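You operate a simulated robot arm through the tools that you are given. There is no shell and no other tool. Be economical: measure what you need, move in short steps, check, and stop when the job is done.

Carry out the task below with a simulated robot arm. There is one attempt and no reset: what you move stays moved.

Task
Close the gauge on the white rod from the sliding tray.
Fine: push the tray back in; leave the other rod.
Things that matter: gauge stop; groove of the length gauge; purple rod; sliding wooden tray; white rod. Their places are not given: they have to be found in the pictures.

Only the result counts: the job must be done as asked and must still hold three seconds after the hand-in. Knocking over, shifting, dropping, spilling or breaking anything else fails it.

Robot
A 6-joint arm with a two-finger parallel gripper, fixed in place. Base frame: the origin is at the foot of the arm, x ahead of it, y to its left, z up. Readings come in mm, degrees, newtons and seconds.
With the tool pointing down near the work surface it reaches from about 100 to 780 mm from the base axis. Its first joint turns from -115.0 to 115.0 degrees. Payload 4.2 kg.
The TCP is the grasp point between the finger pads, 23 mm short of the fingertips. In the tool frame z runs along the fingers and y along their closing line. Largest opening 94 mm; finger width 38, thickness 10; the body of the gripper, 54 by 96 mm, starts 39 mm behind the TCP.
Orientation is that of the tool frame in the base frame, as [roll, pitch, yaw] about the fixed x, y, z axes, in that order (R = Rz(yaw) Ry(pitch) Rx(roll)). With the fingers straight down and closing along the base's y, the tool's x points along the base's -x, its y along +y and its z along -z.

Tools
- The arm moves only by the tool move_arm. Its argument "rows" is a list that holds one entry, the list of rows, each a list of 7 numbers: the turn, a rotation vector about the tool's x, y, z in degrees, then the shift along the tool's x, y, z in mm, then the gripper command, from -1 (shut) to 1 (fully open), values between in proportion. In form: [[[wx, wy, wz, dx, dy, dz, fingers], ...]]. A call has 1 to 12 rows; each row shifts and turns the commanded pose from where the row before left it, along the tool's axes as they then stand. Rows are played at 5 a second. More than 50 mm and 8.6 degrees between two rows, or a gripper value outside its range, and nothing of the call is played. A pose out of reach is approached as far as the arm can. The call stops where the force on the tool passes 40 N (or 10 N more than at its start, if that is more) or the arm is blocked; 0.2 s more then pass. Each finger travels about 108 mm/s and halts on what it meets, pressing with about 21 N; the grip force reading is that of the motor and also rises with nothing between the fingers. The clock runs only during rows and for 0.2 s after the last one: add rows that do not move to give the fingers time. It gives the time, the measured TCP pose, the force on the tool (base axes), the opening and the grip force at its end, in the units of the frame above (readings bear some noise), with the torque about the TCP (base axes, N m) and any sound that the robot's microphone picked up, and new pictures: "pictures" is both (left out), scene, wrist or none.
- Cameras (640 x 400 px; columns grow to the right, rows downward): "scene" is fixed at [57.4, -497.4, 1076.6]; the picture's right is [0.65, -0.76, 0.00], its down [-0.04, -0.03, -1.00] and it looks along [0.76, 0.65, -0.05] (base axes); focal length 214 px, centre (320, 200). "wrist" rides on the gripper at [86, 16, -75] in the tool frame; the picture's right is [-0.18, 0.98, 0.00], its down [-0.58, -0.11, -0.81] and it looks along [-0.79, -0.15, 0.59] (tool axes); focal length 243 px, centre (320, 200).
- raise_lower(by): slides the trunk up (or, below 0, down) by that many mm; the arm rides with it, the base frame stays. It gives what a move gives, with no picture.
- pixel_to_xyz(camera, pixels): for up to 12 pixels [column, row] of the newest picture of that camera ("zoom" is the newest enlarged one), the place [x, y, z] in the base frame of the surface seen there, good to about 2 mm, but the place of the scene camera against the robot may be out by one fixed shift of up to 12 mm in any direction. The clock stands still meanwhile.
- enlarge(camera, box): a new picture of the part [left, top, right, bottom] of that camera's present view, enlarged. The clock stands still meanwhile.
- sign_off(): hands the job in; it is judged then, once.

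Go step by step. Measure first, check grasps and placings, and put right what went wrong. The budget is 80 turns and 200 pictures, counting those below and the enlarged ones. Unless the task says otherwise, let go and move clear before handing in, and close with one line.

The tools are called after "Emit:" by a JSON object that holds its "name" and its "arguments". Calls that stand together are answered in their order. move_arm: Moves the arm, as the interface text tells. Its arguments: {"type":"object","properties":{"rows":{"type":"array","items":{"type":"array","items":{"type":"array","items":{"type":"number"}}}},"pictures":{"type":"string","enum":["both","scene","wrist","none"]}},"required":["rows"]} The other tools are called the same way: raise_lower (by) slides the trunk up or down; pixel_to_xyz (camera, pixels) gives the place of the surface under pixels of a picture; enlarge (camera, box) takes an enlarged picture of a part of a camera's view; sign_off () hands the job in.

At the start:

```text
clock: 0.0
tool_pos: [532.3, -283.1, 1298.5]
orientation: [180.0, 0.0, -180.0]
wrist_force: [-0.8, 0.2, 0.5]
wrist_torque: [-0.02, 0.01, 0.01]
gripper_width: 93.9
finger_force: 0.1
trunk travel left (down, up): [-675.0, 315.0]
```

scene: 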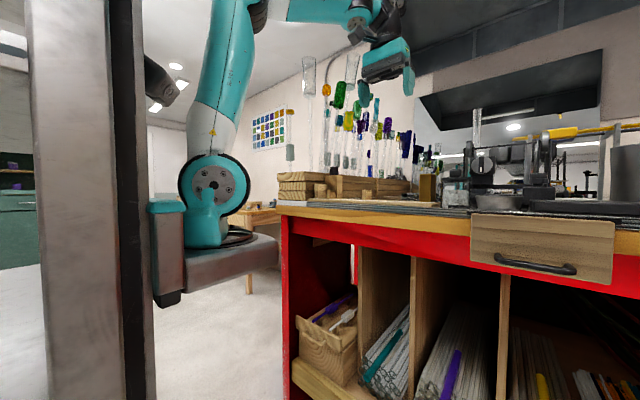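
wrist: 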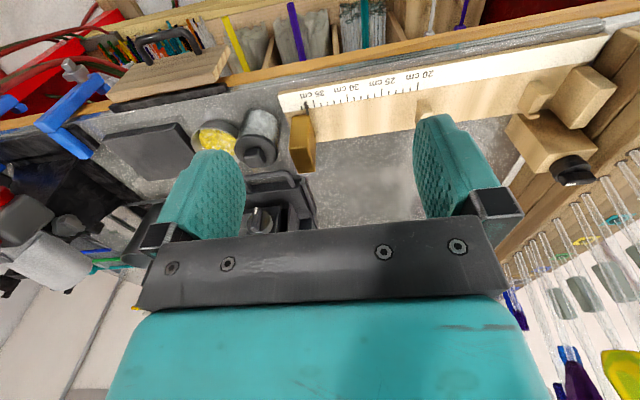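

The scene picture shows a wooden tray with a purple and a white rod around (335,320), and the wrist picture shows a gauge with a scale around (370,100). I will enlarge both.

Emit:
{"name": "enlarge", "arguments": {"camera": "scene", "box": [270, 220, 430, 400]}}

Emit:
{"name": "enlarge", "arguments": {"camera": "wrist", "box": [270, 0, 640, 220]}}

Emit:
{"name": "enlarge", "arguments": {"camera": "scene", "box": [260, 150, 480, 280]}}

```text
2.22 times, centred on (350, 310) of scene
```

zoom: 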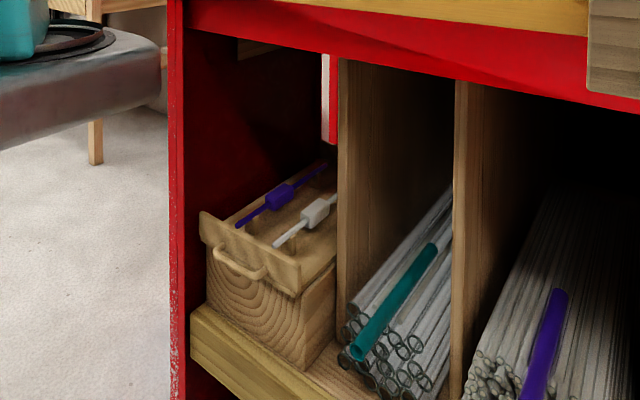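

```text
1.73 times, centred on (455, 110) of wrist
```

zoom: 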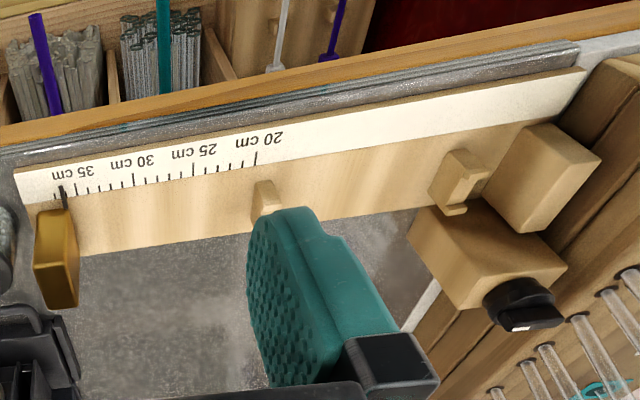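

```text
2.91 times, centred on (370, 215) of scene
```

zoom: 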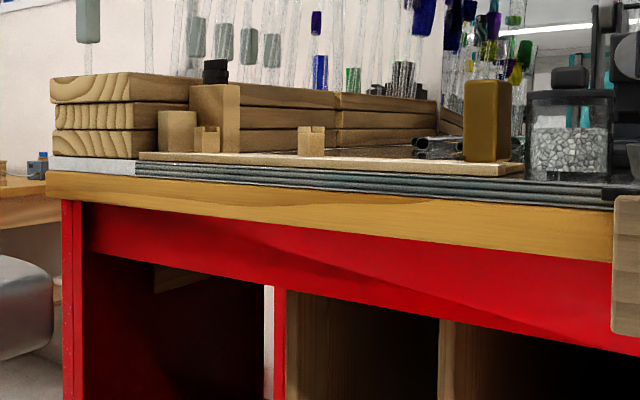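

I see two notched cradles, an end block and a brass stop on the gauge, and the tray below. Now I will measure the key points.

Emit:
{"name": "pixel_to_xyz", "arguments": {"camera": "wrist", "pixels": [[303, 130], [310, 165], [424, 108], [538, 92], [580, 90], [545, 140], [574, 170], [300, 100], [605, 45], [535, 80], [330, 140], [430, 72]]}}

Emit:
{"name": "pixel_to_xyz", "arguments": {"camera": "scene", "pixels": [[323, 334], [337, 352], [302, 318], [346, 316], [338, 301], [356, 345], [305, 325], [330, 338], [295, 345], [285, 300], [360, 260], [329, 275]]}}

Emit:
{"name": "enlarge", "arguments": {"camera": "scene", "box": [290, 280, 370, 330]}}

Emit:
{"name": "enlarge", "arguments": {"camera": "wrist", "box": [380, 0, 560, 110]}}

```text
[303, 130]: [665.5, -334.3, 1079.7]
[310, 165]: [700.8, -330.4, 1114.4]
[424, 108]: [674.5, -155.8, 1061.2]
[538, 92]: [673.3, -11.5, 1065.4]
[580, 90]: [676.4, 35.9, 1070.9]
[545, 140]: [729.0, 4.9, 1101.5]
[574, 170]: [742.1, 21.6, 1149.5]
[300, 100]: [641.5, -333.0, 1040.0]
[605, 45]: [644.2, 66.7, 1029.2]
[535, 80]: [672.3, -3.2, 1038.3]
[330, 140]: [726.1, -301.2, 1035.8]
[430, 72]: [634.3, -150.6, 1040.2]
```

```text
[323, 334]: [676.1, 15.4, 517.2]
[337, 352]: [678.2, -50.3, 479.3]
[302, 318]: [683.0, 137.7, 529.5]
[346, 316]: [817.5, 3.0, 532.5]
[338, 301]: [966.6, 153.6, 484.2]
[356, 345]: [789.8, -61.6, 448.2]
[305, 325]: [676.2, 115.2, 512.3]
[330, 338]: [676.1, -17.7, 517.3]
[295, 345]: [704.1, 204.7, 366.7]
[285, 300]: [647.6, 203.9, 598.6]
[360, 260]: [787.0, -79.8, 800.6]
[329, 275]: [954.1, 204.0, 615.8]
```

```text
8.00 times, centred on (330, 305) of scene
```

zoom: 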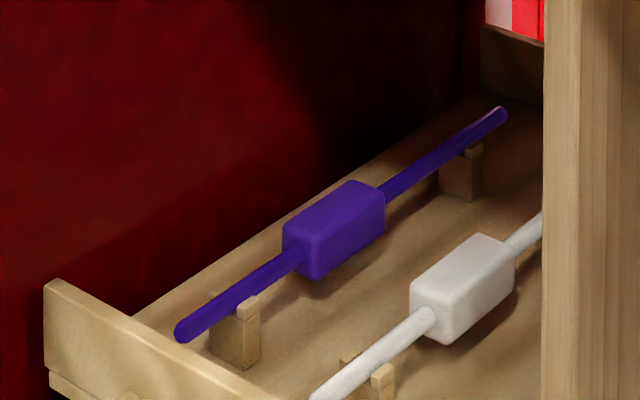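

```text
3.56 times, centred on (470, 55) of wrist
```

zoom: 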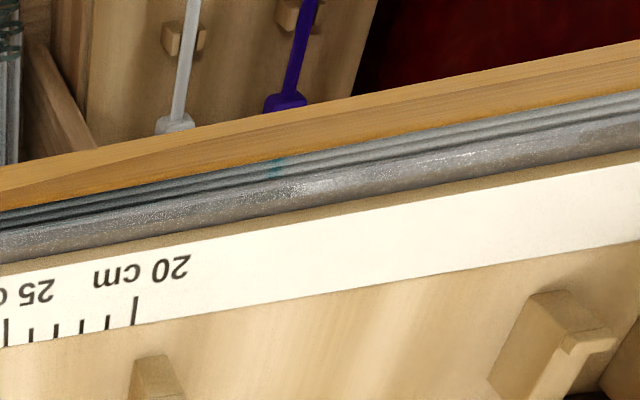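

The tray front is near x=676, z≈517, the gauge cradles near x=674, and the stop near y=-334. I need finer points on the gauge, bench edge and tray handle.

Emit:
{"name": "enlarge", "arguments": {"camera": "wrist", "box": [480, 40, 640, 200]}}

Emit:
{"name": "pixel_to_xyz", "arguments": {"camera": "wrist", "pixels": [[415, 73], [417, 85], [307, 103], [292, 150], [316, 150], [292, 115], [312, 118], [428, 115], [417, 112], [460, 65], [460, 55], [460, 45]]}}

Emit:
{"name": "pixel_to_xyz", "arguments": {"camera": "scene", "pixels": [[330, 211], [330, 220], [330, 230], [330, 240], [331, 337], [325, 333], [335, 338], [322, 330], [340, 322], [350, 316], [341, 345], [310, 320]]}}

Emit:
{"name": "enlarge", "arguments": {"camera": "scene", "box": [290, 310, 370, 360]}}

```text
2.50 times, centred on (560, 120) of wrist
```

zoom: 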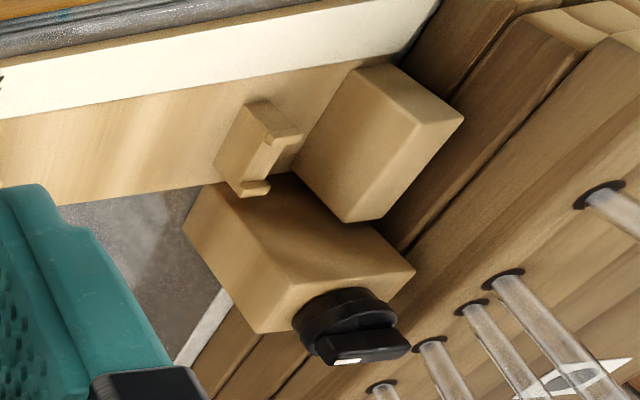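

```text
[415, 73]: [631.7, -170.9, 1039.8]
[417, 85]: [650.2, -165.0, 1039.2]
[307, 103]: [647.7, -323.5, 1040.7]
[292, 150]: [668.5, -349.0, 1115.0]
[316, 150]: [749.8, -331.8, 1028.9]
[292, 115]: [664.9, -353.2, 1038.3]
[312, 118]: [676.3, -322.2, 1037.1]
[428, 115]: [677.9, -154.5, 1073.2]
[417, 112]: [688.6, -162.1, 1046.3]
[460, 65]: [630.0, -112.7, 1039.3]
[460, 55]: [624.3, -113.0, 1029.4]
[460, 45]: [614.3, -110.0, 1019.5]
```

```text
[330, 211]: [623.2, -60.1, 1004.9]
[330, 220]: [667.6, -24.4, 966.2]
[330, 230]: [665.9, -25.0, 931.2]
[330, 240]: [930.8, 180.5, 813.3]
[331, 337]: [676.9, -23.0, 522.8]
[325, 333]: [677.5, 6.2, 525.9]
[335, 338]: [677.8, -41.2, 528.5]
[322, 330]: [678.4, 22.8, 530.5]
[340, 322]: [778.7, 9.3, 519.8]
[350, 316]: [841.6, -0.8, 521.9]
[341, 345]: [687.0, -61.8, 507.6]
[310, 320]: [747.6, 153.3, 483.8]
```

```text
8.00 times, centred on (330, 335) of scene
```

zoom: 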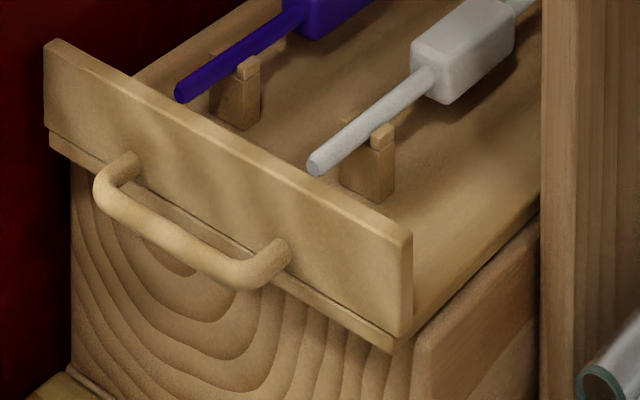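

The newest zoom shows the handle bar at about (190,235) and the white rod from (315,165). I will measure points on these.

Emit:
{"name": "pixel_to_xyz", "arguments": {"camera": "zoom", "pixels": [[118, 205], [180, 242], [240, 275], [125, 165], [280, 250], [318, 165], [425, 75], [380, 110], [440, 40], [410, 240], [50, 45], [368, 165]]}}

Emit:
{"name": "enlarge", "arguments": {"camera": "scene", "box": [330, 290, 380, 330]}}

```text
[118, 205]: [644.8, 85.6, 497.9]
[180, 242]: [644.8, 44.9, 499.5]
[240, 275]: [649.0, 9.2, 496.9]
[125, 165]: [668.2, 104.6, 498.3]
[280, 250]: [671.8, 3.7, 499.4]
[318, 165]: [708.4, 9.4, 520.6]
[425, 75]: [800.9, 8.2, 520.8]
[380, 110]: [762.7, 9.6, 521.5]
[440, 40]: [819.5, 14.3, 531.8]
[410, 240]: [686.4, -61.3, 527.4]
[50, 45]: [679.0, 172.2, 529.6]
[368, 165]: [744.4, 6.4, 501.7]
```

```text
10.00 times, centred on (355, 310) of scene
```

zoom: 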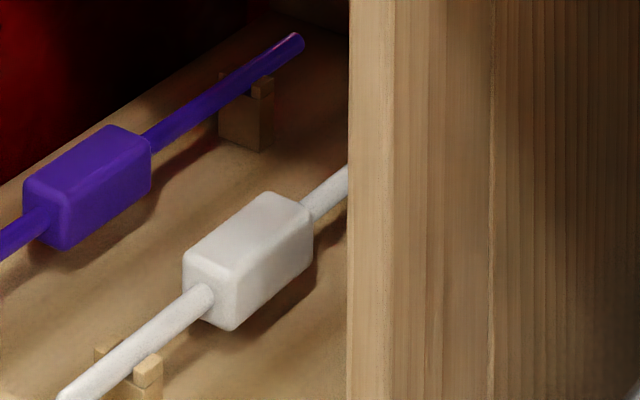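

The handle bar lies around x≈646, y 5–100, z≈498, and the white rod at y≈8. Next I measure the block sizes and the tray's back end.

Emit:
{"name": "pixel_to_xyz", "arguments": {"camera": "zoom", "pixels": [[190, 265], [232, 272], [215, 320], [270, 197], [308, 215], [250, 235], [345, 172], [298, 42], [145, 150], [85, 185], [250, 120], [345, 20]]}}

Emit:
{"name": "pixel_to_xyz", "arguments": {"camera": "scene", "pixels": [[353, 289], [354, 285], [352, 294], [345, 295], [300, 340], [318, 370], [303, 372], [300, 240], [345, 255], [358, 330], [357, 250], [400, 253]]}}

Emit:
{"name": "pixel_to_xyz", "arguments": {"camera": "wrist", "pixels": [[560, 80], [565, 92], [572, 57], [594, 70], [570, 92], [545, 67], [552, 75], [540, 86], [547, 75], [545, 87], [530, 125], [580, 110]]}}

```text
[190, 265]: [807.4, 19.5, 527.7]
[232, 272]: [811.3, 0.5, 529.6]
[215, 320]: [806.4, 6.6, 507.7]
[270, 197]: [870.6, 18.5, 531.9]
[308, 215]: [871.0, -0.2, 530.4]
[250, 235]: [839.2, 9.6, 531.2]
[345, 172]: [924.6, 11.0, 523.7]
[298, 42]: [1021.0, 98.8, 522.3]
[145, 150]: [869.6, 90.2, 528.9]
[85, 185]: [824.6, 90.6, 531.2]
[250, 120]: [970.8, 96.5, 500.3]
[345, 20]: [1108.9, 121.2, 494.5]
```

```text
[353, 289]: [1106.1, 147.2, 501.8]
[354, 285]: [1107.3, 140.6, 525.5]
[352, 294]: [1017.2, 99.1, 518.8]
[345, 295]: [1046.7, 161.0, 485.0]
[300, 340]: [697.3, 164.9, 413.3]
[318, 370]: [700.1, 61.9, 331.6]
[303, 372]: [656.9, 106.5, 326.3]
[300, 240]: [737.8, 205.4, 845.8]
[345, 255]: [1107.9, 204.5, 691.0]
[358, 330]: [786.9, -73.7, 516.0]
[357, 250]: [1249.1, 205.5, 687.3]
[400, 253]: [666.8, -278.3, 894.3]
```

```text
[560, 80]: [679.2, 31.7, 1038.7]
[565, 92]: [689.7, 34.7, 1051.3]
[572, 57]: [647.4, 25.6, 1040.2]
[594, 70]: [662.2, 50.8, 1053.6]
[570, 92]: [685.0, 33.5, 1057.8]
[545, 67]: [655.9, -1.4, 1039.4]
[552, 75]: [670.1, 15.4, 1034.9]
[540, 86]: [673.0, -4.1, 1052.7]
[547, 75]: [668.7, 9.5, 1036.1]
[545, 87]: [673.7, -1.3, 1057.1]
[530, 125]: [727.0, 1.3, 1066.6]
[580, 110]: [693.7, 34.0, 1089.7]
```

The tray runs from x≈680 to 1107 and the white rod's block spans x≈807–871, with the short end facing the robot. The gauge end face is at y≈33 and the cradles at y≈0 and -160. First I retract clear of the bench, then lower the trunk.

Emit:
{"name": "move_arm", "arguments": {"rows": [[[0, 0, 0, 17, 42, 0, 1], [0, 0, 0, 17, 42, 0, 1], [0, 0, 0, 17, 42, 0, 1], [0, 0, 0, 17, 42, 0, 1], [0, 0, 0, 17, 42, 0, 1], [0, 0, 0, 17, 42, 0, 1], [0, 0, 0, 17, 42, 0, 1], [0, 0, 0, 17, 39, 0, 1]]], "pictures": "scene"}}

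Emit:
{"name": "raise_lower", "arguments": {"by": -560}}

Emit:
{"name": "move_arm", "arguments": {"rows": [[[0, 0, 0, 0, 0, 0, 1]]]}}

```text
clock: 1.8
tool_pos: [425.7, 30.5, 1302.0]
orientation: [-180.0, 0.0, 180.0]
wrist_force: [-0.7, 0.2, -0.7]
wrist_torque: [0.02, 0.0, 0.01]
gripper_width: 94.1
finger_force: 0.0
out of reach, approached as far as the arm can: row 5, 6
trunk travel left (down, up): [-675.0, 315.0]
```

scene: 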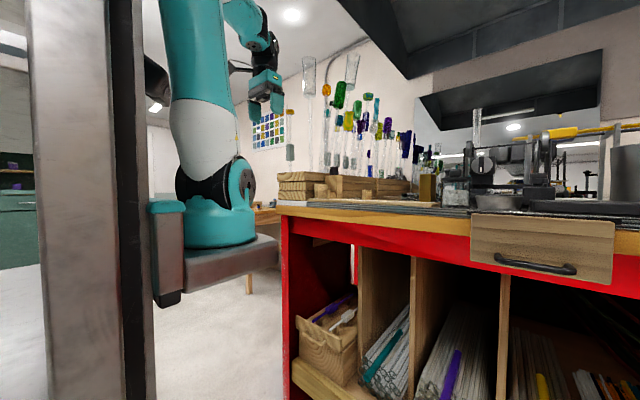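

```text
refused: -560 is not a number from -400 to 400
```

```text
clock: 2.2
tool_pos: [425.1, 30.0, 1301.4]
orientation: [180.0, -0.1, -180.0]
wrist_force: [-0.1, 0.7, 0.2]
wrist_torque: [0.02, 0.0, 0.02]
gripper_width: 94.0
finger_force: 0.0
trunk travel left (down, up): [-675.0, 315.0]
```

scene: 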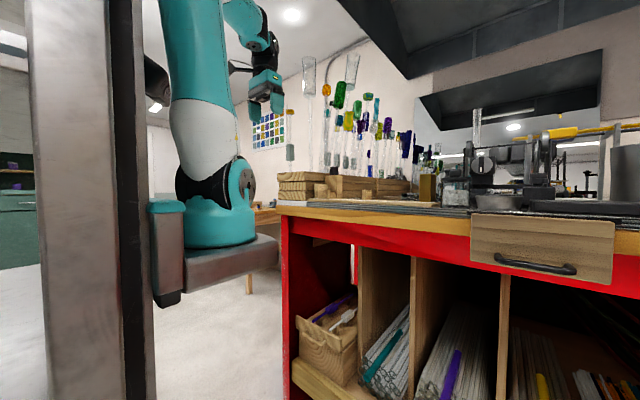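
wrist: 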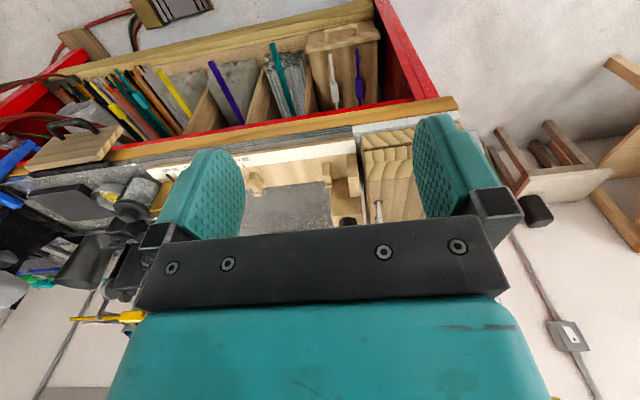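

The arm is clear in front of the bench at x=425, y=30. I will lower the trunk in two steps.

Emit:
{"name": "raise_lower", "arguments": {"by": -300}}

Emit:
{"name": "raise_lower", "arguments": {"by": -250}}

Emit:
{"name": "move_arm", "arguments": {"rows": [[[0, 0, 0, 0, 0, 0, 1]]]}}

```text
clock: 5.2
tool_pos: [426.8, 30.0, 1002.4]
orientation: [180.0, -0.1, -180.0]
wrist_force: [0.8, 0.2, -0.8]
wrist_torque: [-0.03, -0.02, 0.02]
gripper_width: 94.0
finger_force: 0.1
trunk travel left (down, up): [-375.0, 615.0]
```

```text
clock: 7.8
tool_pos: [425.6, 30.1, 752.2]
orientation: [-179.9, 0.0, 180.0]
wrist_force: [-0.1, 0.4, -0.4]
wrist_torque: [0.0, 0.01, 0.04]
gripper_width: 93.7
finger_force: 0.2
trunk travel left (down, up): [-125.0, 865.0]
```

```text
clock: 8.2
tool_pos: [426.2, 28.7, 752.8]
orientation: [180.0, -0.1, 180.0]
wrist_force: [0.0, 0.1, 0.2]
wrist_torque: [-0.01, 0.02, -0.03]
gripper_width: 94.2
finger_force: 0.1
trunk travel left (down, up): [-125.0, 865.0]
```

scene: 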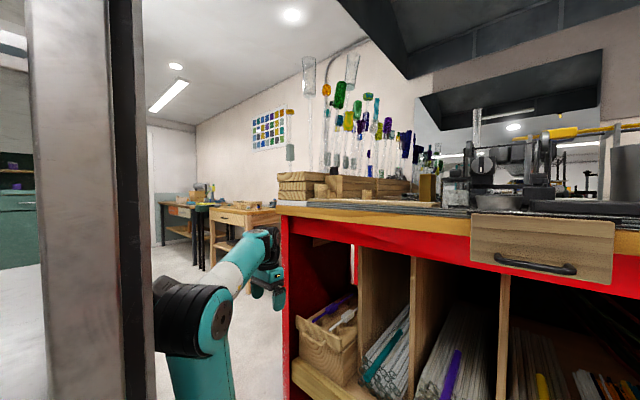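
wrist: 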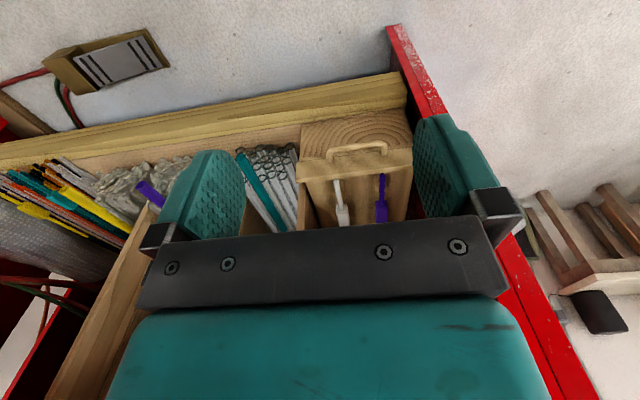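

The wrist view now shows the tray handle at (358,150), the white rod at (340,190) and the purple at (382,200). I will enlarge and measure in the robot-true wrist frame.

Emit:
{"name": "enlarge", "arguments": {"camera": "wrist", "box": [290, 110, 430, 240]}}

Emit:
{"name": "pixel_to_xyz", "arguments": {"camera": "wrist", "pixels": [[330, 156], [345, 150], [358, 148], [375, 145], [386, 147], [335, 180], [341, 200], [345, 222], [340, 213], [381, 175], [382, 213], [355, 165]]}}

```text
3.08 times, centred on (360, 175) of wrist
```

zoom: 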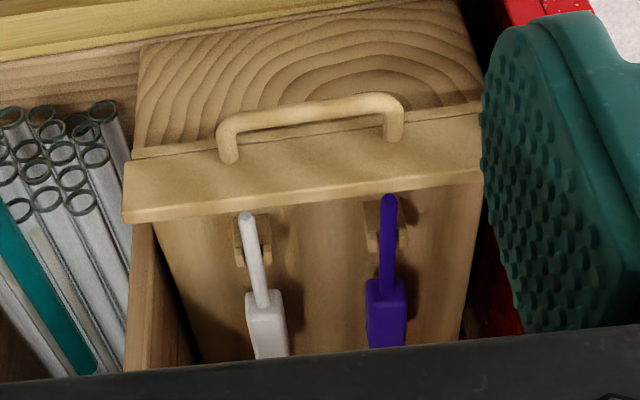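

```text
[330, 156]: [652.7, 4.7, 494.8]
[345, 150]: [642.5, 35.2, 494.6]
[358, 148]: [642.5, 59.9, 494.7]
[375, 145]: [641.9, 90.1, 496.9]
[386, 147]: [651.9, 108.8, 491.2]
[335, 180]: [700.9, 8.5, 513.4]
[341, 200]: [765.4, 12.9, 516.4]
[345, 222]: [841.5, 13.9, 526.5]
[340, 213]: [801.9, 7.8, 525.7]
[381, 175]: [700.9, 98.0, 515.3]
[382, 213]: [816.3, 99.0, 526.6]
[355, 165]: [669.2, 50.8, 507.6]
```

The handle bar's true position is about x 646, y 55, z 492. I will turn the gripper 90° so the fingers close along x around the bar.

Emit:
{"name": "move_arm", "arguments": {"rows": [[[0, 0, -8.182, 0, 0, 0, 1], [0, 0, -8.182, 0, 0, 0, 1], [0, 0, -8.182, 0, 0, 0, 1], [0, 0, -8.182, 0, 0, 0, 1], [0, 0, -8.182, 0, 0, 0, 1], [0, 0, -8.182, 0, 0, 0, 1], [0, 0, -8.182, 0, 0, 0, 1], [0, 0, -8.182, 0, 0, 0, 1], [0, 0, -8.182, 0, 0, 0, 1], [0, 0, -8.182, 0, 0, 0, 1], [0, 0, -8.182, 0, 0, 0, 1]]], "pictures": "scene"}}

```text
clock: 10.6
tool_pos: [426.3, 29.1, 752.2]
orientation: [-180.0, 0.1, -89.8]
wrist_force: [-1.0, -0.3, 0.0]
wrist_torque: [-0.01, 0.02, -0.01]
gripper_width: 93.9
finger_force: 0.1
trunk travel left (down, up): [-125.0, 865.0]
```

scene: 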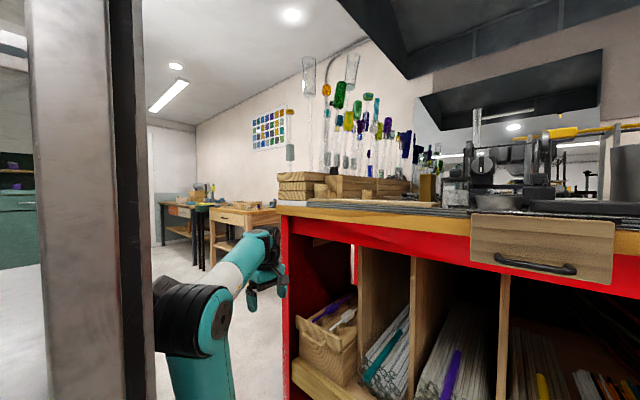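

The orientation is right. I will lower the trunk 110 mm and move above the handle with the fingers at about 26 mm opening.

Emit:
{"name": "raise_lower", "arguments": {"by": -110}}

Emit:
{"name": "move_arm", "arguments": {"rows": [[[0, 0, 0, -5.2, -43.6, 16.4, -0.447], [0, 0, 0, -5.2, -43.6, 16.4, -0.447], [0, 0, 0, -5.2, -43.6, 16.4, -0.447], [0, 0, 0, -5.2, -43.6, 16.4, -0.447], [0, 0, 0, -5.2, -43.6, 16.4, -0.447], [0, 0, 0, 0, 0, 0, -0.447]]]}}

```text
clock: 12.0
tool_pos: [425.5, 30.0, 642.3]
orientation: [179.9, 0.0, -90.0]
wrist_force: [-0.2, -0.7, 0.2]
wrist_torque: [0.01, 0.0, -0.05]
gripper_width: 94.1
finger_force: 0.0
trunk travel left (down, up): [-15.0, 975.0]
```

```text
clock: 13.4
tool_pos: [642.6, 54.9, 559.9]
orientation: [179.9, 0.0, -90.0]
wrist_force: [0.2, 0.2, 0.5]
wrist_torque: [0.03, -0.04, 0.0]
gripper_width: 26.0
finger_force: 0.2
trunk travel left (down, up): [-15.0, 975.0]
```

scene: 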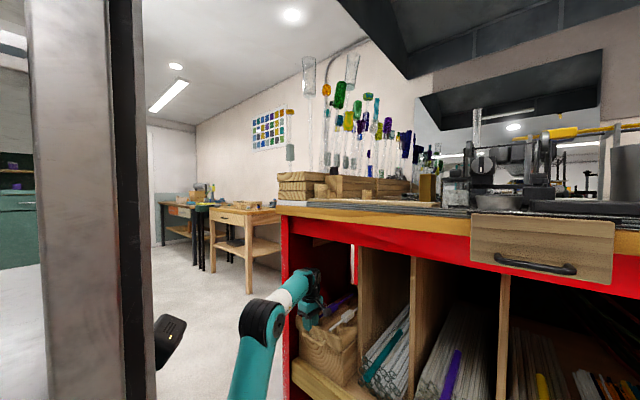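
wrist: 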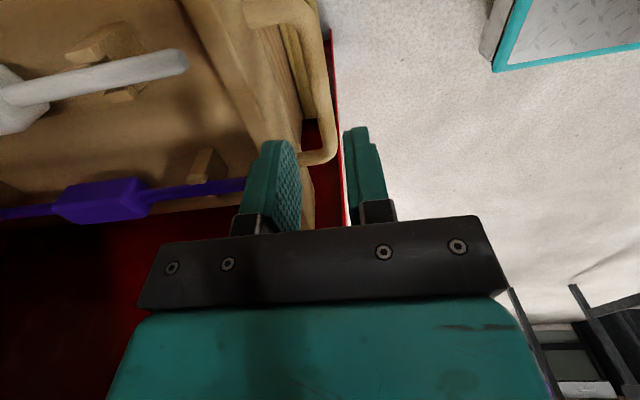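

The handle bar is visible close by, around (318,80), with the tray front edge at (235,60). I will measure the gap precisely.

Emit:
{"name": "pixel_to_xyz", "arguments": {"camera": "wrist", "pixels": [[308, 60], [314, 60], [322, 60], [318, 100], [326, 100], [330, 100], [240, 60], [262, 85], [275, 85], [225, 60], [262, 100], [322, 157]]}}

Emit:
{"name": "enlarge", "arguments": {"camera": "wrist", "box": [180, 0, 400, 220]}}

```text
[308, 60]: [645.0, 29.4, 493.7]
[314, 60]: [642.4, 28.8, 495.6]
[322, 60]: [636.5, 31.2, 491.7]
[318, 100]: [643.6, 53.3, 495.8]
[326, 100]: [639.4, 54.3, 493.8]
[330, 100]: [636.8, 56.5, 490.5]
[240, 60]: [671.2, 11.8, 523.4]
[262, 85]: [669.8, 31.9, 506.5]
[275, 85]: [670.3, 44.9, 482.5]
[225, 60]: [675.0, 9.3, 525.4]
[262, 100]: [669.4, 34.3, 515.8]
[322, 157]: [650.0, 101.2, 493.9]
```

```text
1.82 times, centred on (290, 110) of wrist
```

zoom: 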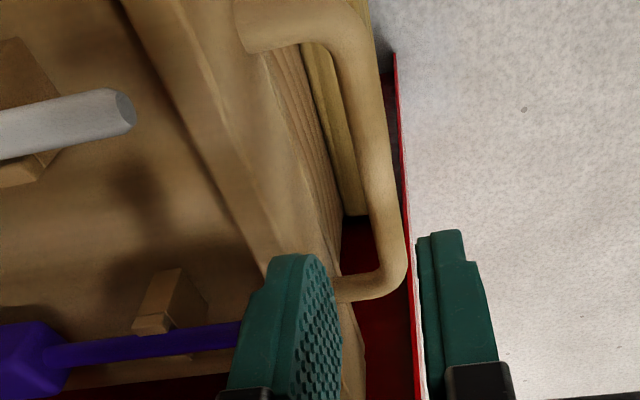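

The bar spans x 636–648 with its top at z 496, and the tray face is at x 670, so the current x=642.6 fits. I descend 61 mm and close.

Emit:
{"name": "move_arm", "arguments": {"rows": [[[0, 0, 0, 0, 0, 20, -0.447], [0, 0, 0, 0, 0, 20, -0.447], [0, 0, 0, 0, 0, 21, -0.447], [0, 0, 0, 0, 0, 0, -0.447], [0, 0, 0, 0, 0, 0, -1], [0, 0, 0, 0, 0, 0, -1], [0, 0, 0, 0, 0, 0, -1]]]}}

```text
clock: 14.1
tool_pos: [645.3, 56.9, 526.8]
orientation: [-178.8, 0.5, -90.1]
wrist_force: [-6.1, -2.2, 16.8]
wrist_torque: [-0.35, -0.4, -0.18]
gripper_width: 23.6
finger_force: 0.0
trunk travel left (down, up): [-15.0, 975.0]
stopped in row 3: the force on the tool passed its limit at 59 N (the readings are from after the stop); the commanded pose is now the measured one
```

scene: 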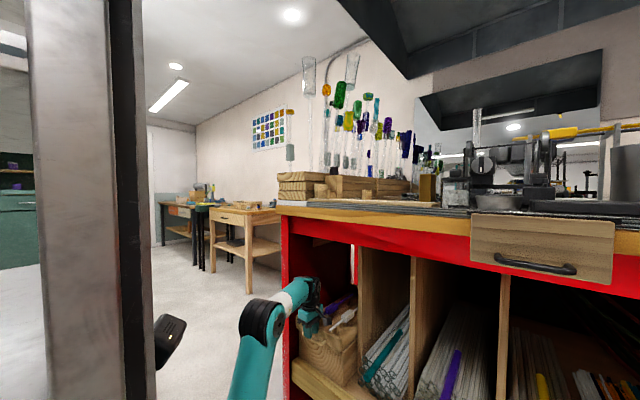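
wrist: 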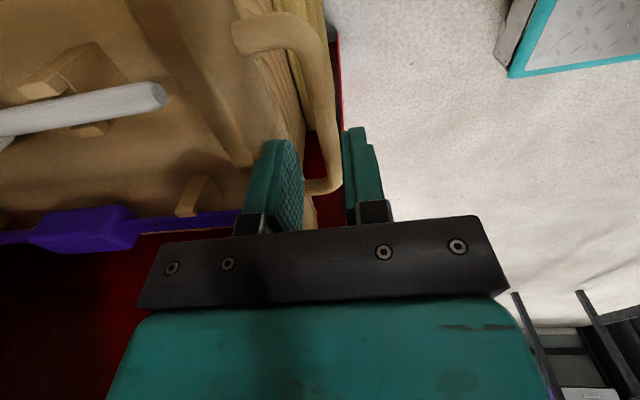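

Descent was stopped at z≈527 with the tips at the bar height, so the gap beside the bar is too tight. I will instead hook closed fingers behind the tray's front panel, at y≈54 between the rods. First I lift and turn back.

Emit:
{"name": "move_arm", "arguments": {"rows": [[[0, 0, 0, 0, 0, -45, -0.447], [0, 0, 0, 0, 0, -45, -1], [0, 0, 0, 0, 0, 0, -1]]], "pictures": "none"}}

Emit:
{"name": "move_arm", "arguments": {"rows": [[[0, 0, 8.182, 0, 0, 0, -1], [0, 0, 8.182, 0, 0, 0, -1], [0, 0, 8.182, 0, 0, 0, -1], [0, 0, 8.182, 0, 0, 0, -1], [0, 0, 8.182, 0, 0, 0, -1], [0, 0, 8.182, 0, 0, 0, -1], [0, 0, 8.182, 0, 0, 0, -1], [0, 0, 8.182, 0, 0, 0, -1], [0, 0, 8.182, 0, 0, 0, -1], [0, 0, 8.182, 0, 0, 0, -1], [0, 0, 8.182, 0, 0, 0, -1]]]}}

```text
clock: 14.9
tool_pos: [643.7, 55.5, 612.9]
orientation: [-179.1, 0.4, -90.1]
wrist_force: [-0.3, 0.4, 0.4]
wrist_torque: [-0.01, 0.01, -0.02]
gripper_width: 0.0
finger_force: 21.0
trunk travel left (down, up): [-15.0, 975.0]
```

```text
clock: 17.3
tool_pos: [645.0, 57.4, 615.7]
orientation: [179.7, 1.1, 179.8]
wrist_force: [0.4, -0.2, 0.0]
wrist_torque: [0.03, -0.01, 0.0]
gripper_width: 0.1
finger_force: 21.1
trunk travel left (down, up): [-15.0, 975.0]
```

scene: 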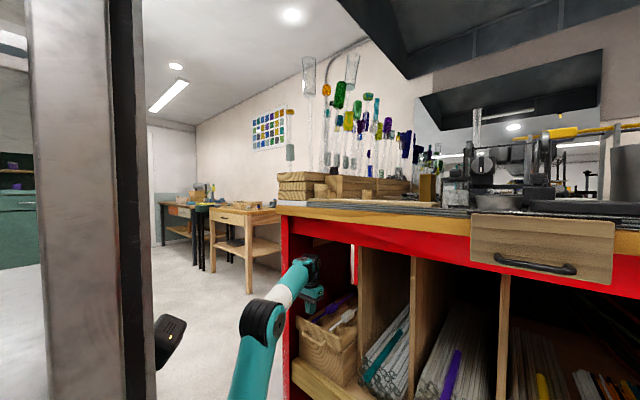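
wrist: 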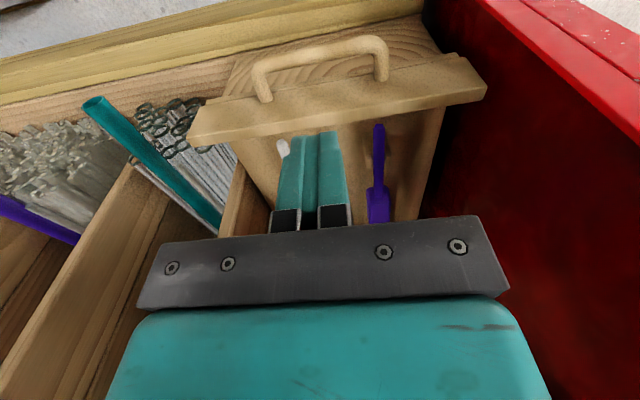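

The fingers are closed and upright, pointing between the rods. I move to x≈712, y≈54 at z≈565, above the tray interior.

Emit:
{"name": "move_arm", "arguments": {"rows": [[[0, 1.1, 0, -34, -1.7, 0, -1], [0, 0, 0, -33, -1.7, 0, -1], [0, 0, 0, 0, 0, 25, -1], [0, 0, 0, 0, 0, 25, -1], [0, 0, 0, 0, 0, 0, -1]]]}}

Emit:
{"name": "enlarge", "arguments": {"camera": "wrist", "box": [180, 0, 500, 240]}}

```text
clock: 18.5
tool_pos: [711.6, 53.9, 570.0]
orientation: [179.6, 0.0, 180.0]
wrist_force: [0.7, -0.6, -0.6]
wrist_torque: [0.01, 0.01, 0.01]
gripper_width: 0.1
finger_force: 21.1
out of reach, approached as far as the arm can: row 4
trunk travel left (down, up): [-15.0, 975.0]
```

scene: 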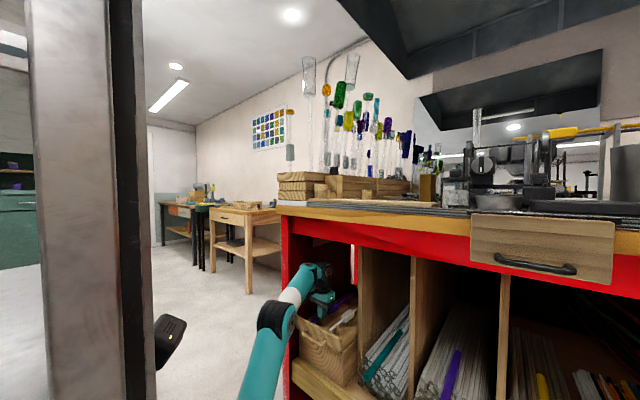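
wrist: 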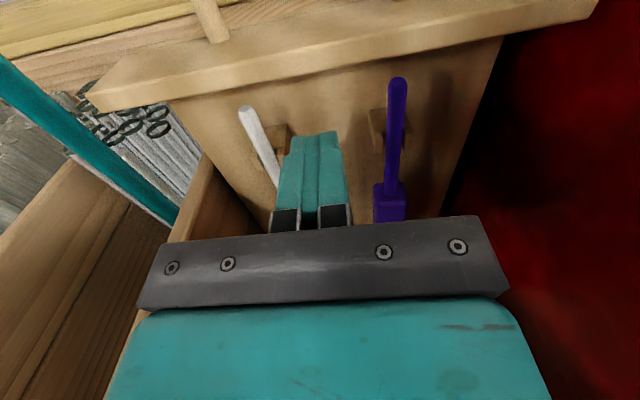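

```text
1.67 times, centred on (340, 120) of wrist
```

zoom: 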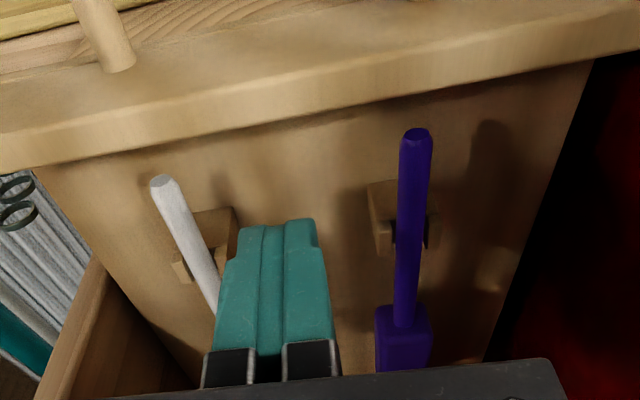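

Row 4 was out of reach at z≈570, likely a wrist limit with the trunk this low. I will back out to x≈480, raise the trunk 150 mm, and lower the arm instead.

Emit:
{"name": "move_arm", "arguments": {"rows": [[[0, 0, 0, 46, 0, 0, -1], [0, 0, 0, 46, 0, 0, -1], [0, 0, 0, 46, 0, 0, -1], [0, 0, 0, 46, 0, 0, -1], [0, 0, 0, 46, 0, 0, -1]]], "pictures": "none"}}

Emit:
{"name": "raise_lower", "arguments": {"by": 150}}

Emit:
{"name": "move_arm", "arguments": {"rows": [[[0, 0, 0, 0, 0, 40, -1], [0, 0, 0, 0, 0, 40, -1], [0, 0, 0, 0, 0, 40, -1], [0, 0, 0, 0, 0, 30, -1], [0, 0, 0, -46, 0, 0, -1], [0, 0, 0, -46, 0, 0, -1], [0, 0, 0, -46, 0, 0, -1], [0, 0, 0, -46, 0, 0, -1], [0, 0, 0, -44, 0, 0, -1], [0, 0, 0, 0, 0, 0, -1]]]}}

```text
clock: 19.7
tool_pos: [501.9, 64.5, 624.6]
orientation: [179.8, -0.2, 179.9]
wrist_force: [0.0, 0.0, -0.7]
wrist_torque: [-0.03, -0.05, 0.04]
gripper_width: 0.0
finger_force: 21.1
out of reach, approached as far as the arm can: row 2, 3, 4, 5
trunk travel left (down, up): [-15.0, 975.0]
```

```text
clock: 21.4
tool_pos: [502.5, 63.3, 775.3]
orientation: [179.8, -0.1, 180.0]
wrist_force: [0.3, -0.6, 0.5]
wrist_torque: [-0.02, 0.01, 0.01]
gripper_width: 0.0
finger_force: 20.3
trunk travel left (down, up): [-165.0, 825.0]
```

```text
clock: 23.6
tool_pos: [728.6, 63.5, 623.4]
orientation: [179.9, -0.2, 179.9]
wrist_force: [0.3, 0.0, 0.2]
wrist_torque: [0.02, 0.02, 0.04]
gripper_width: 0.2
finger_force: 21.0
out of reach, approached as far as the arm can: row 1, 2
trunk travel left (down, up): [-165.0, 825.0]
```

scene: 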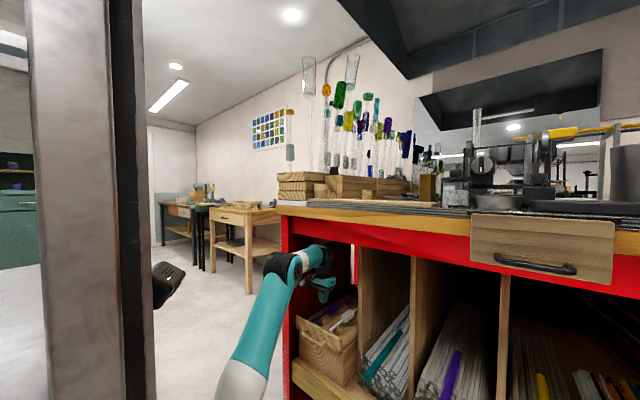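
wrist: 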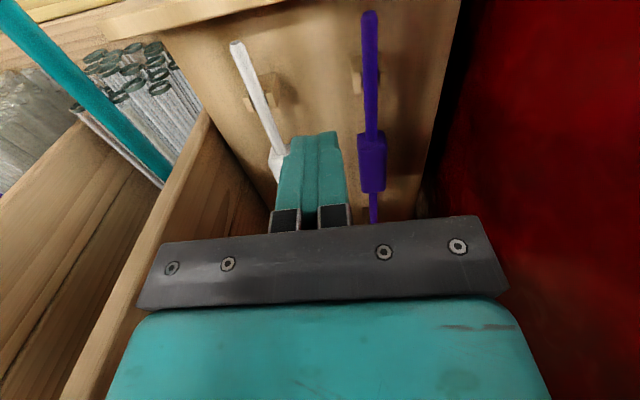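

The arm now reaches inside, at (729, 63.5, 623). I will go to (710, 54) and down to z≈548 first.

Emit:
{"name": "move_arm", "arguments": {"rows": [[[0, 0, 0, 18, -9.5, 25, -1], [0, 0, 0, 0, 0, 25, -1], [0, 0, 0, 0, 0, 25, -1], [0, 0, 0, 0, 0, 0, -1]]]}}

Emit:
{"name": "pixel_to_xyz", "arguments": {"camera": "wrist", "pixels": [[330, 40], [330, 60], [330, 80], [330, 95], [330, 110], [330, 125], [290, 90], [300, 130], [345, 150]]}}

```text
clock: 24.6
tool_pos: [710.5, 54.0, 548.7]
orientation: [179.8, -0.2, 179.8]
wrist_force: [-0.1, 1.2, 0.5]
wrist_torque: [0.0, -0.03, 0.0]
gripper_width: 0.0
finger_force: 20.8
trunk travel left (down, up): [-165.0, 825.0]
```

scene: 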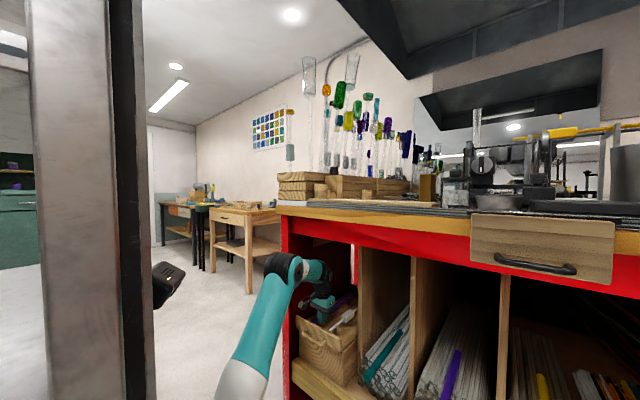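
wrist: 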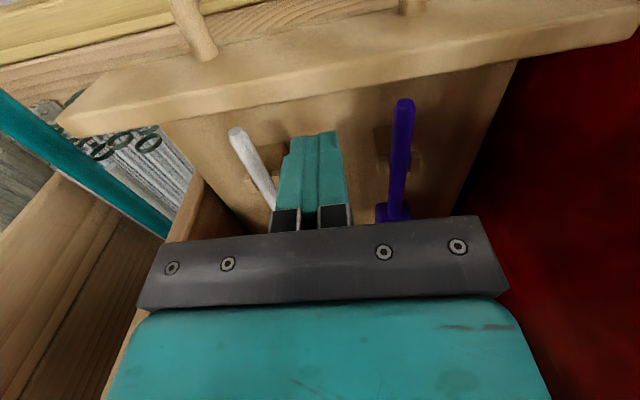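

```text
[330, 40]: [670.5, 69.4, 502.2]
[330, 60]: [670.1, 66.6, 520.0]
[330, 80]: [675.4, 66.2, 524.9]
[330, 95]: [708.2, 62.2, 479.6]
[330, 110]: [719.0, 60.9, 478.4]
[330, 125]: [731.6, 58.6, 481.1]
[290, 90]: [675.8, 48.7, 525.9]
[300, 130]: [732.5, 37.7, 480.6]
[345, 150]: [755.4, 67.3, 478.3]
```

The panel spans x 670–682 and the tray floor is at z≈480. I descend 35 mm and start pulling gently along −x.

Emit:
{"name": "move_arm", "arguments": {"rows": [[[0, 0, 0, 0, 0, 18, -1], [0, 0, 0, 0, 0, 17, -1], [0, 0, 0, 0, 0, 0, -1], [0, 0, 0, 5, 0, 0, -1], [0, 0, 0, 5, 0, 0, -1], [0, 0, 0, 8, 0, 0, -1], [0, 0, 0, 8, 0, 0, -1], [0, 0, 0, 8, 0, 0, -1]]]}}

```text
clock: 26.4
tool_pos: [676.8, 53.6, 513.9]
orientation: [179.8, -0.2, 179.9]
wrist_force: [1.5, 0.8, -0.6]
wrist_torque: [-0.02, -0.03, 0.01]
gripper_width: 0.3
finger_force: 21.0
trunk travel left (down, up): [-165.0, 825.0]
```

scene: 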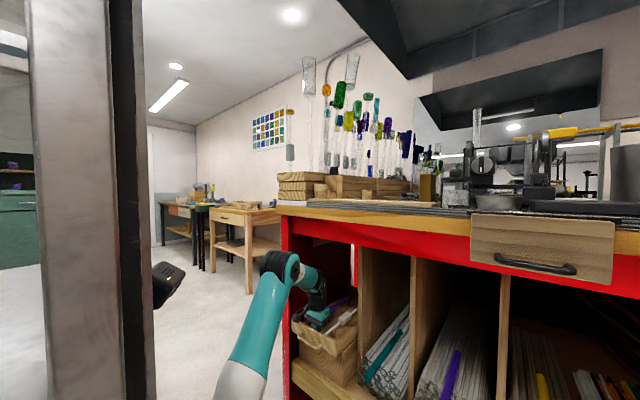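
wrist: 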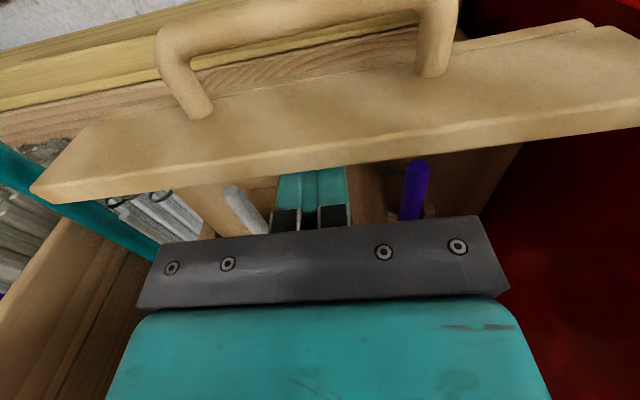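

The tray slides easily and moved about 24 mm. I continue pulling 144 mm more.

Emit:
{"name": "move_arm", "arguments": {"rows": [[[0, 0, 0, 10, 0, 0, -1], [0, 0, 0, 12, 0, 0, -1], [0, 0, 0, 12, 0, 0, -1], [0, 0, 0, 12, 0, 0, -1], [0, 0, 0, 12, 0, 0, -1], [0, 0, 0, 12, 0, 0, -1], [0, 0, 0, 12, 0, 0, -1], [0, 0, 0, 12, 0, 0, -1], [0, 0, 0, 12, 0, 0, -1], [0, 0, 0, 12, 0, 0, -1], [0, 0, 0, 12, 0, 0, -1], [0, 0, 0, 10, 0, 0, -1]]]}}

```text
clock: 29.0
tool_pos: [537.1, 55.2, 515.0]
orientation: [179.8, -0.2, 179.9]
wrist_force: [1.6, 0.6, 0.7]
wrist_torque: [0.0, -0.03, 0.0]
gripper_width: 0.0
finger_force: 20.7
trunk travel left (down, up): [-165.0, 825.0]
```

scene: 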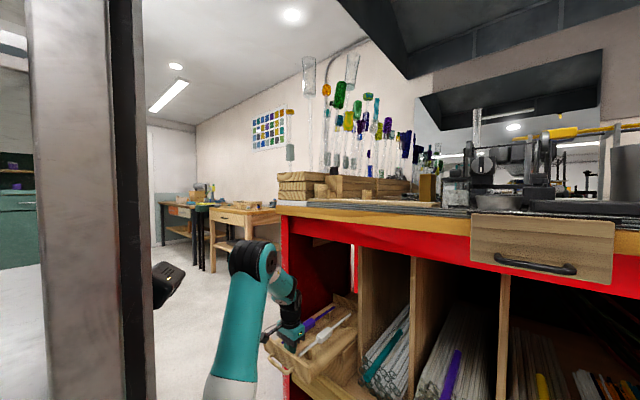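
wrist: 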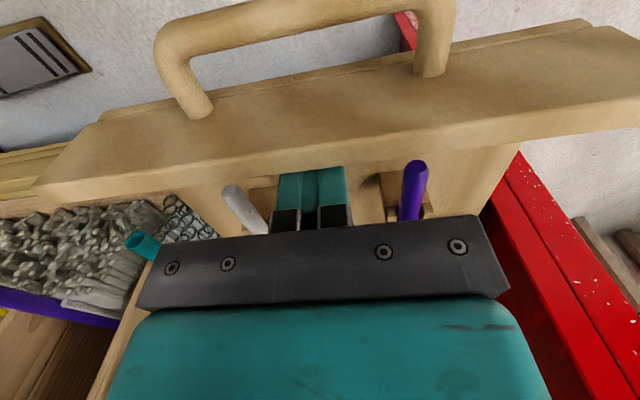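

The tray is out about 165 mm. I pull another 50 mm, which puts the block near x≈620, then lift the fingers out and look.

Emit:
{"name": "move_arm", "arguments": {"rows": [[[0, 0, 0, 10, 0, 0, -1], [0, 0, 0, 12, 0, 0, -1], [0, 0, 0, 12, 0, 0, -1], [0, 0, 0, 10, 0, 0, -1], [0, 0, 0, 6, 0, 0, -1], [0, 0, 0, 0, 0, 0, -1], [0, 0, 0, -6, 0, 0, -1], [0, 0, 0, 0, 0, -30, -1], [0, 0, 0, 0, 0, -40, -1], [0, 0, 0, 0, 0, -40, -1], [0, 0, 0, 0, 0, 0, -1]]]}}

Emit:
{"name": "enlarge", "arguments": {"camera": "scene", "box": [240, 270, 370, 400]}}

```text
clock: 31.4
tool_pos: [491.5, 55.6, 625.3]
orientation: [179.8, -0.3, 180.0]
wrist_force: [-0.6, 0.7, -0.5]
wrist_torque: [0.01, -0.01, 0.0]
gripper_width: 0.2
finger_force: 21.3
trunk travel left (down, up): [-165.0, 825.0]
```

scene: 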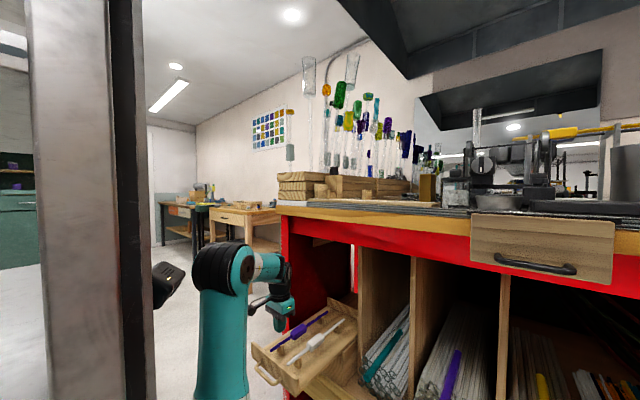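
wrist: 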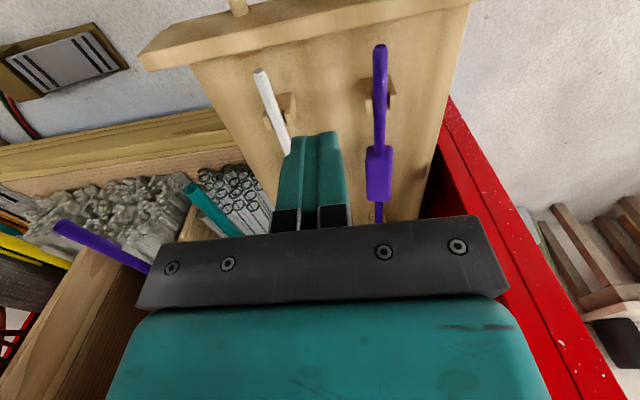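

```text
3.08 times, centred on (305, 335) of scene
```

zoom: 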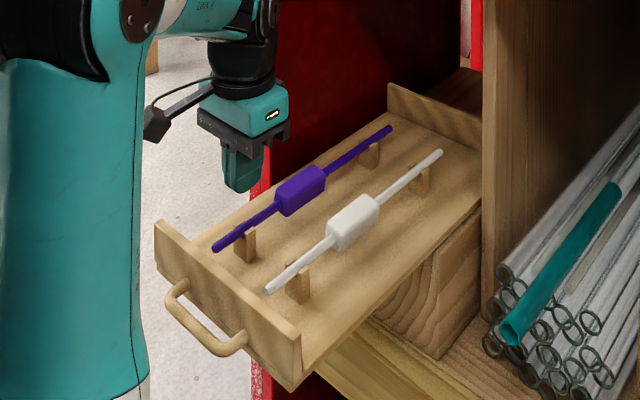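

The tray is out and stable with both rods seated. I measure the white rod's ends and block in the zoomed scene view.

Emit:
{"name": "pixel_to_xyz", "arguments": {"camera": "zoom", "pixels": [[267, 290], [438, 153], [328, 238], [375, 200], [353, 213], [344, 248], [355, 195], [340, 232], [300, 268], [405, 182], [300, 290], [418, 175]]}}

Emit:
{"name": "pixel_to_xyz", "arguments": {"camera": "wrist", "pixels": [[258, 71], [273, 110], [284, 140], [382, 46], [379, 150], [380, 100], [295, 110], [270, 110]]}}

```text
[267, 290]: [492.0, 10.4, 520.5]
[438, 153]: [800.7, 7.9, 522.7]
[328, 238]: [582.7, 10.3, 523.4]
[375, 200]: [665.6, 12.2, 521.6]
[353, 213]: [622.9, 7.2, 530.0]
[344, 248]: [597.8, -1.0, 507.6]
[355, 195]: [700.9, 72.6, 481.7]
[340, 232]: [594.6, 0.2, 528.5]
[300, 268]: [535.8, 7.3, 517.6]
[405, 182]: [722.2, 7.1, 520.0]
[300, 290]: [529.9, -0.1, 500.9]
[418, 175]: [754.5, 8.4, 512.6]
```

```text
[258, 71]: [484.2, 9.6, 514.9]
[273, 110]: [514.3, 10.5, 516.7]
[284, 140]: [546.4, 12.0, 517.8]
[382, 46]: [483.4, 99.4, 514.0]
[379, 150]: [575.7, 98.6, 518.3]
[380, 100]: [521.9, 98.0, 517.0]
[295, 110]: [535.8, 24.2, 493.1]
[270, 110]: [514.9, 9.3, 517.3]
```

The white rod runs about x 484–794 in the robot frame, with its block centre near x≈615, y≈10. I move above the block with the fingers at 50 mm.

Emit:
{"name": "move_arm", "arguments": {"rows": [[[0, 0, 0, -41, -15, 0, -1], [0, 0, 0, -41, -15, 0, 0.064], [0, 0, 0, -41.5, -15, 0, 0.064], [0, 0, 0, 0, 0, 30, 0.064], [0, 0, 0, 0, 0, 0, 0.064]]]}}

Emit:
{"name": "enlarge", "arguments": {"camera": "wrist", "box": [180, 40, 460, 240]}}

Emit:
{"name": "enlarge", "arguments": {"camera": "scene", "box": [240, 250, 370, 390]}}

```text
clock: 32.6
tool_pos: [616.4, 10.3, 596.1]
orientation: [179.8, -0.2, 179.9]
wrist_force: [1.3, 0.0, 0.3]
wrist_torque: [0.05, 0.0, -0.02]
gripper_width: 50.0
finger_force: 0.0
trunk travel left (down, up): [-165.0, 825.0]
```

scene: 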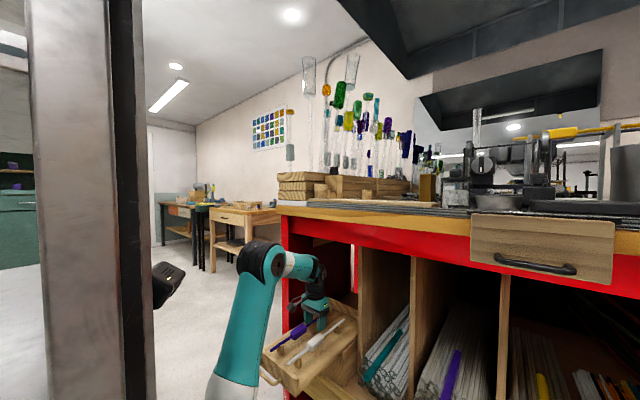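
wrist: 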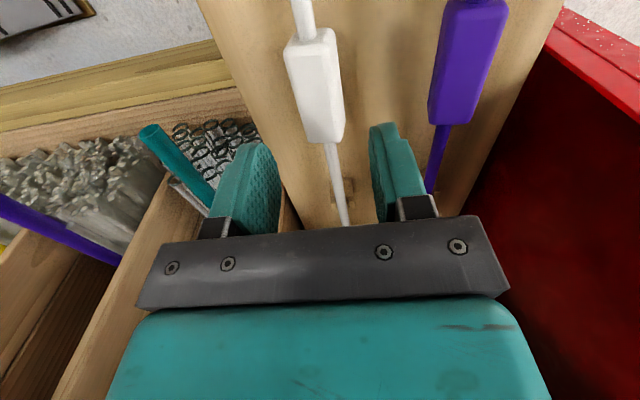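

```text
2.00 times, centred on (320, 140) of wrist
```

zoom: 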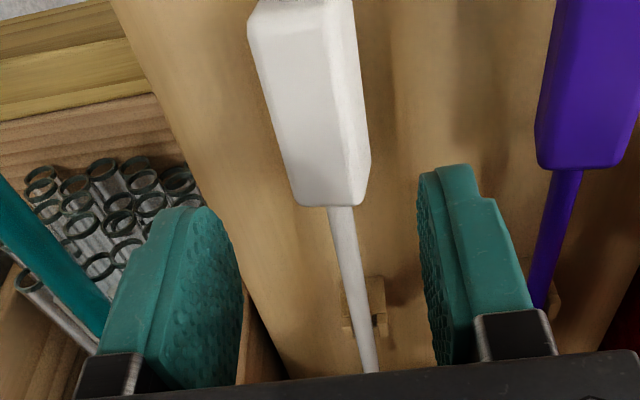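

```text
2.86 times, centred on (305, 320) of scene
```

zoom: 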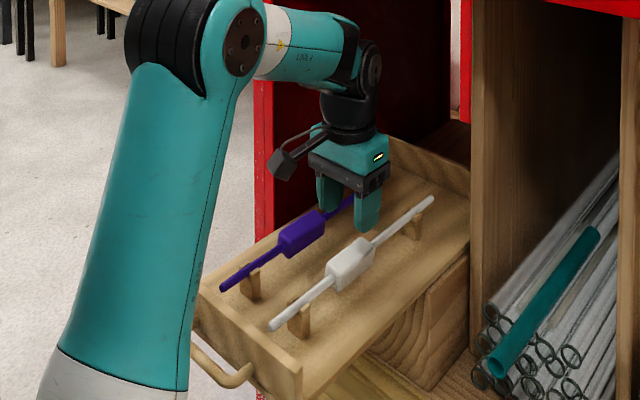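

The block is well visible at (315,90) in the wrist view. I measure its edges in that frame.

Emit:
{"name": "pixel_to_xyz", "arguments": {"camera": "wrist", "pixels": [[294, 40], [326, 34], [317, 137], [336, 136], [308, 90], [331, 88], [343, 120], [295, 70], [301, 15], [333, 170], [342, 205], [318, 90]]}}

```text
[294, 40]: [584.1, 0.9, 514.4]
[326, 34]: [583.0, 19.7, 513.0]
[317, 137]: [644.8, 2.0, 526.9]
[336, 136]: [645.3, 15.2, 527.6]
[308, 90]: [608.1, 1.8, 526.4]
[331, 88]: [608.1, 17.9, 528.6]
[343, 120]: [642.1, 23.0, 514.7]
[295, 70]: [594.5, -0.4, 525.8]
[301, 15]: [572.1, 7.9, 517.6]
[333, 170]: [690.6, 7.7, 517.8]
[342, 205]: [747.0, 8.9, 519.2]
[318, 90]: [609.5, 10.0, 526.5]
```

The block spans x 583–647 and y −1..21, with its top at z 527, so I am centred on it. I descend 82 mm and close.

Emit:
{"name": "move_arm", "arguments": {"rows": [[[0, 0, 0, 0.5, 0, 28, 0.064], [0, 0, 0, 0.5, 0, 27, 0.064], [0, 0, 0, 0, 0, 27, 0.064], [0, 0, 0, 0, 0, 0, 0.064], [0, 0, 0, 0, 0, 0, -1], [0, 0, 0, 0, 0, 0, -1], [0, 0, 0, 0, 0, 0, -1]]]}}

```text
clock: 34.2
tool_pos: [614.8, 11.0, 512.6]
orientation: [179.8, -0.2, 180.0]
wrist_force: [0.1, -0.1, -0.1]
wrist_torque: [0.01, -0.09, -0.03]
gripper_width: 27.6
finger_force: 20.9
trunk travel left (down, up): [-165.0, 825.0]
```

scene: 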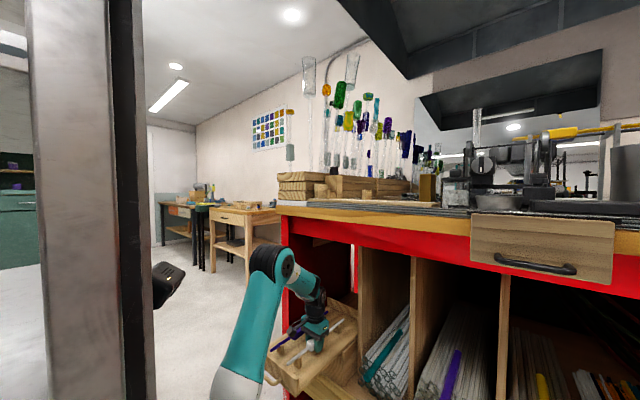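
wrist: 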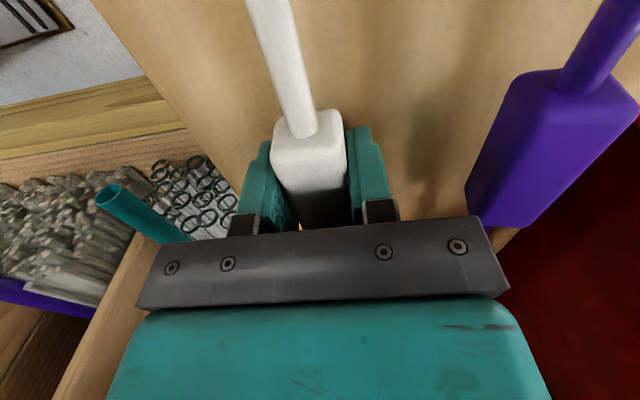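

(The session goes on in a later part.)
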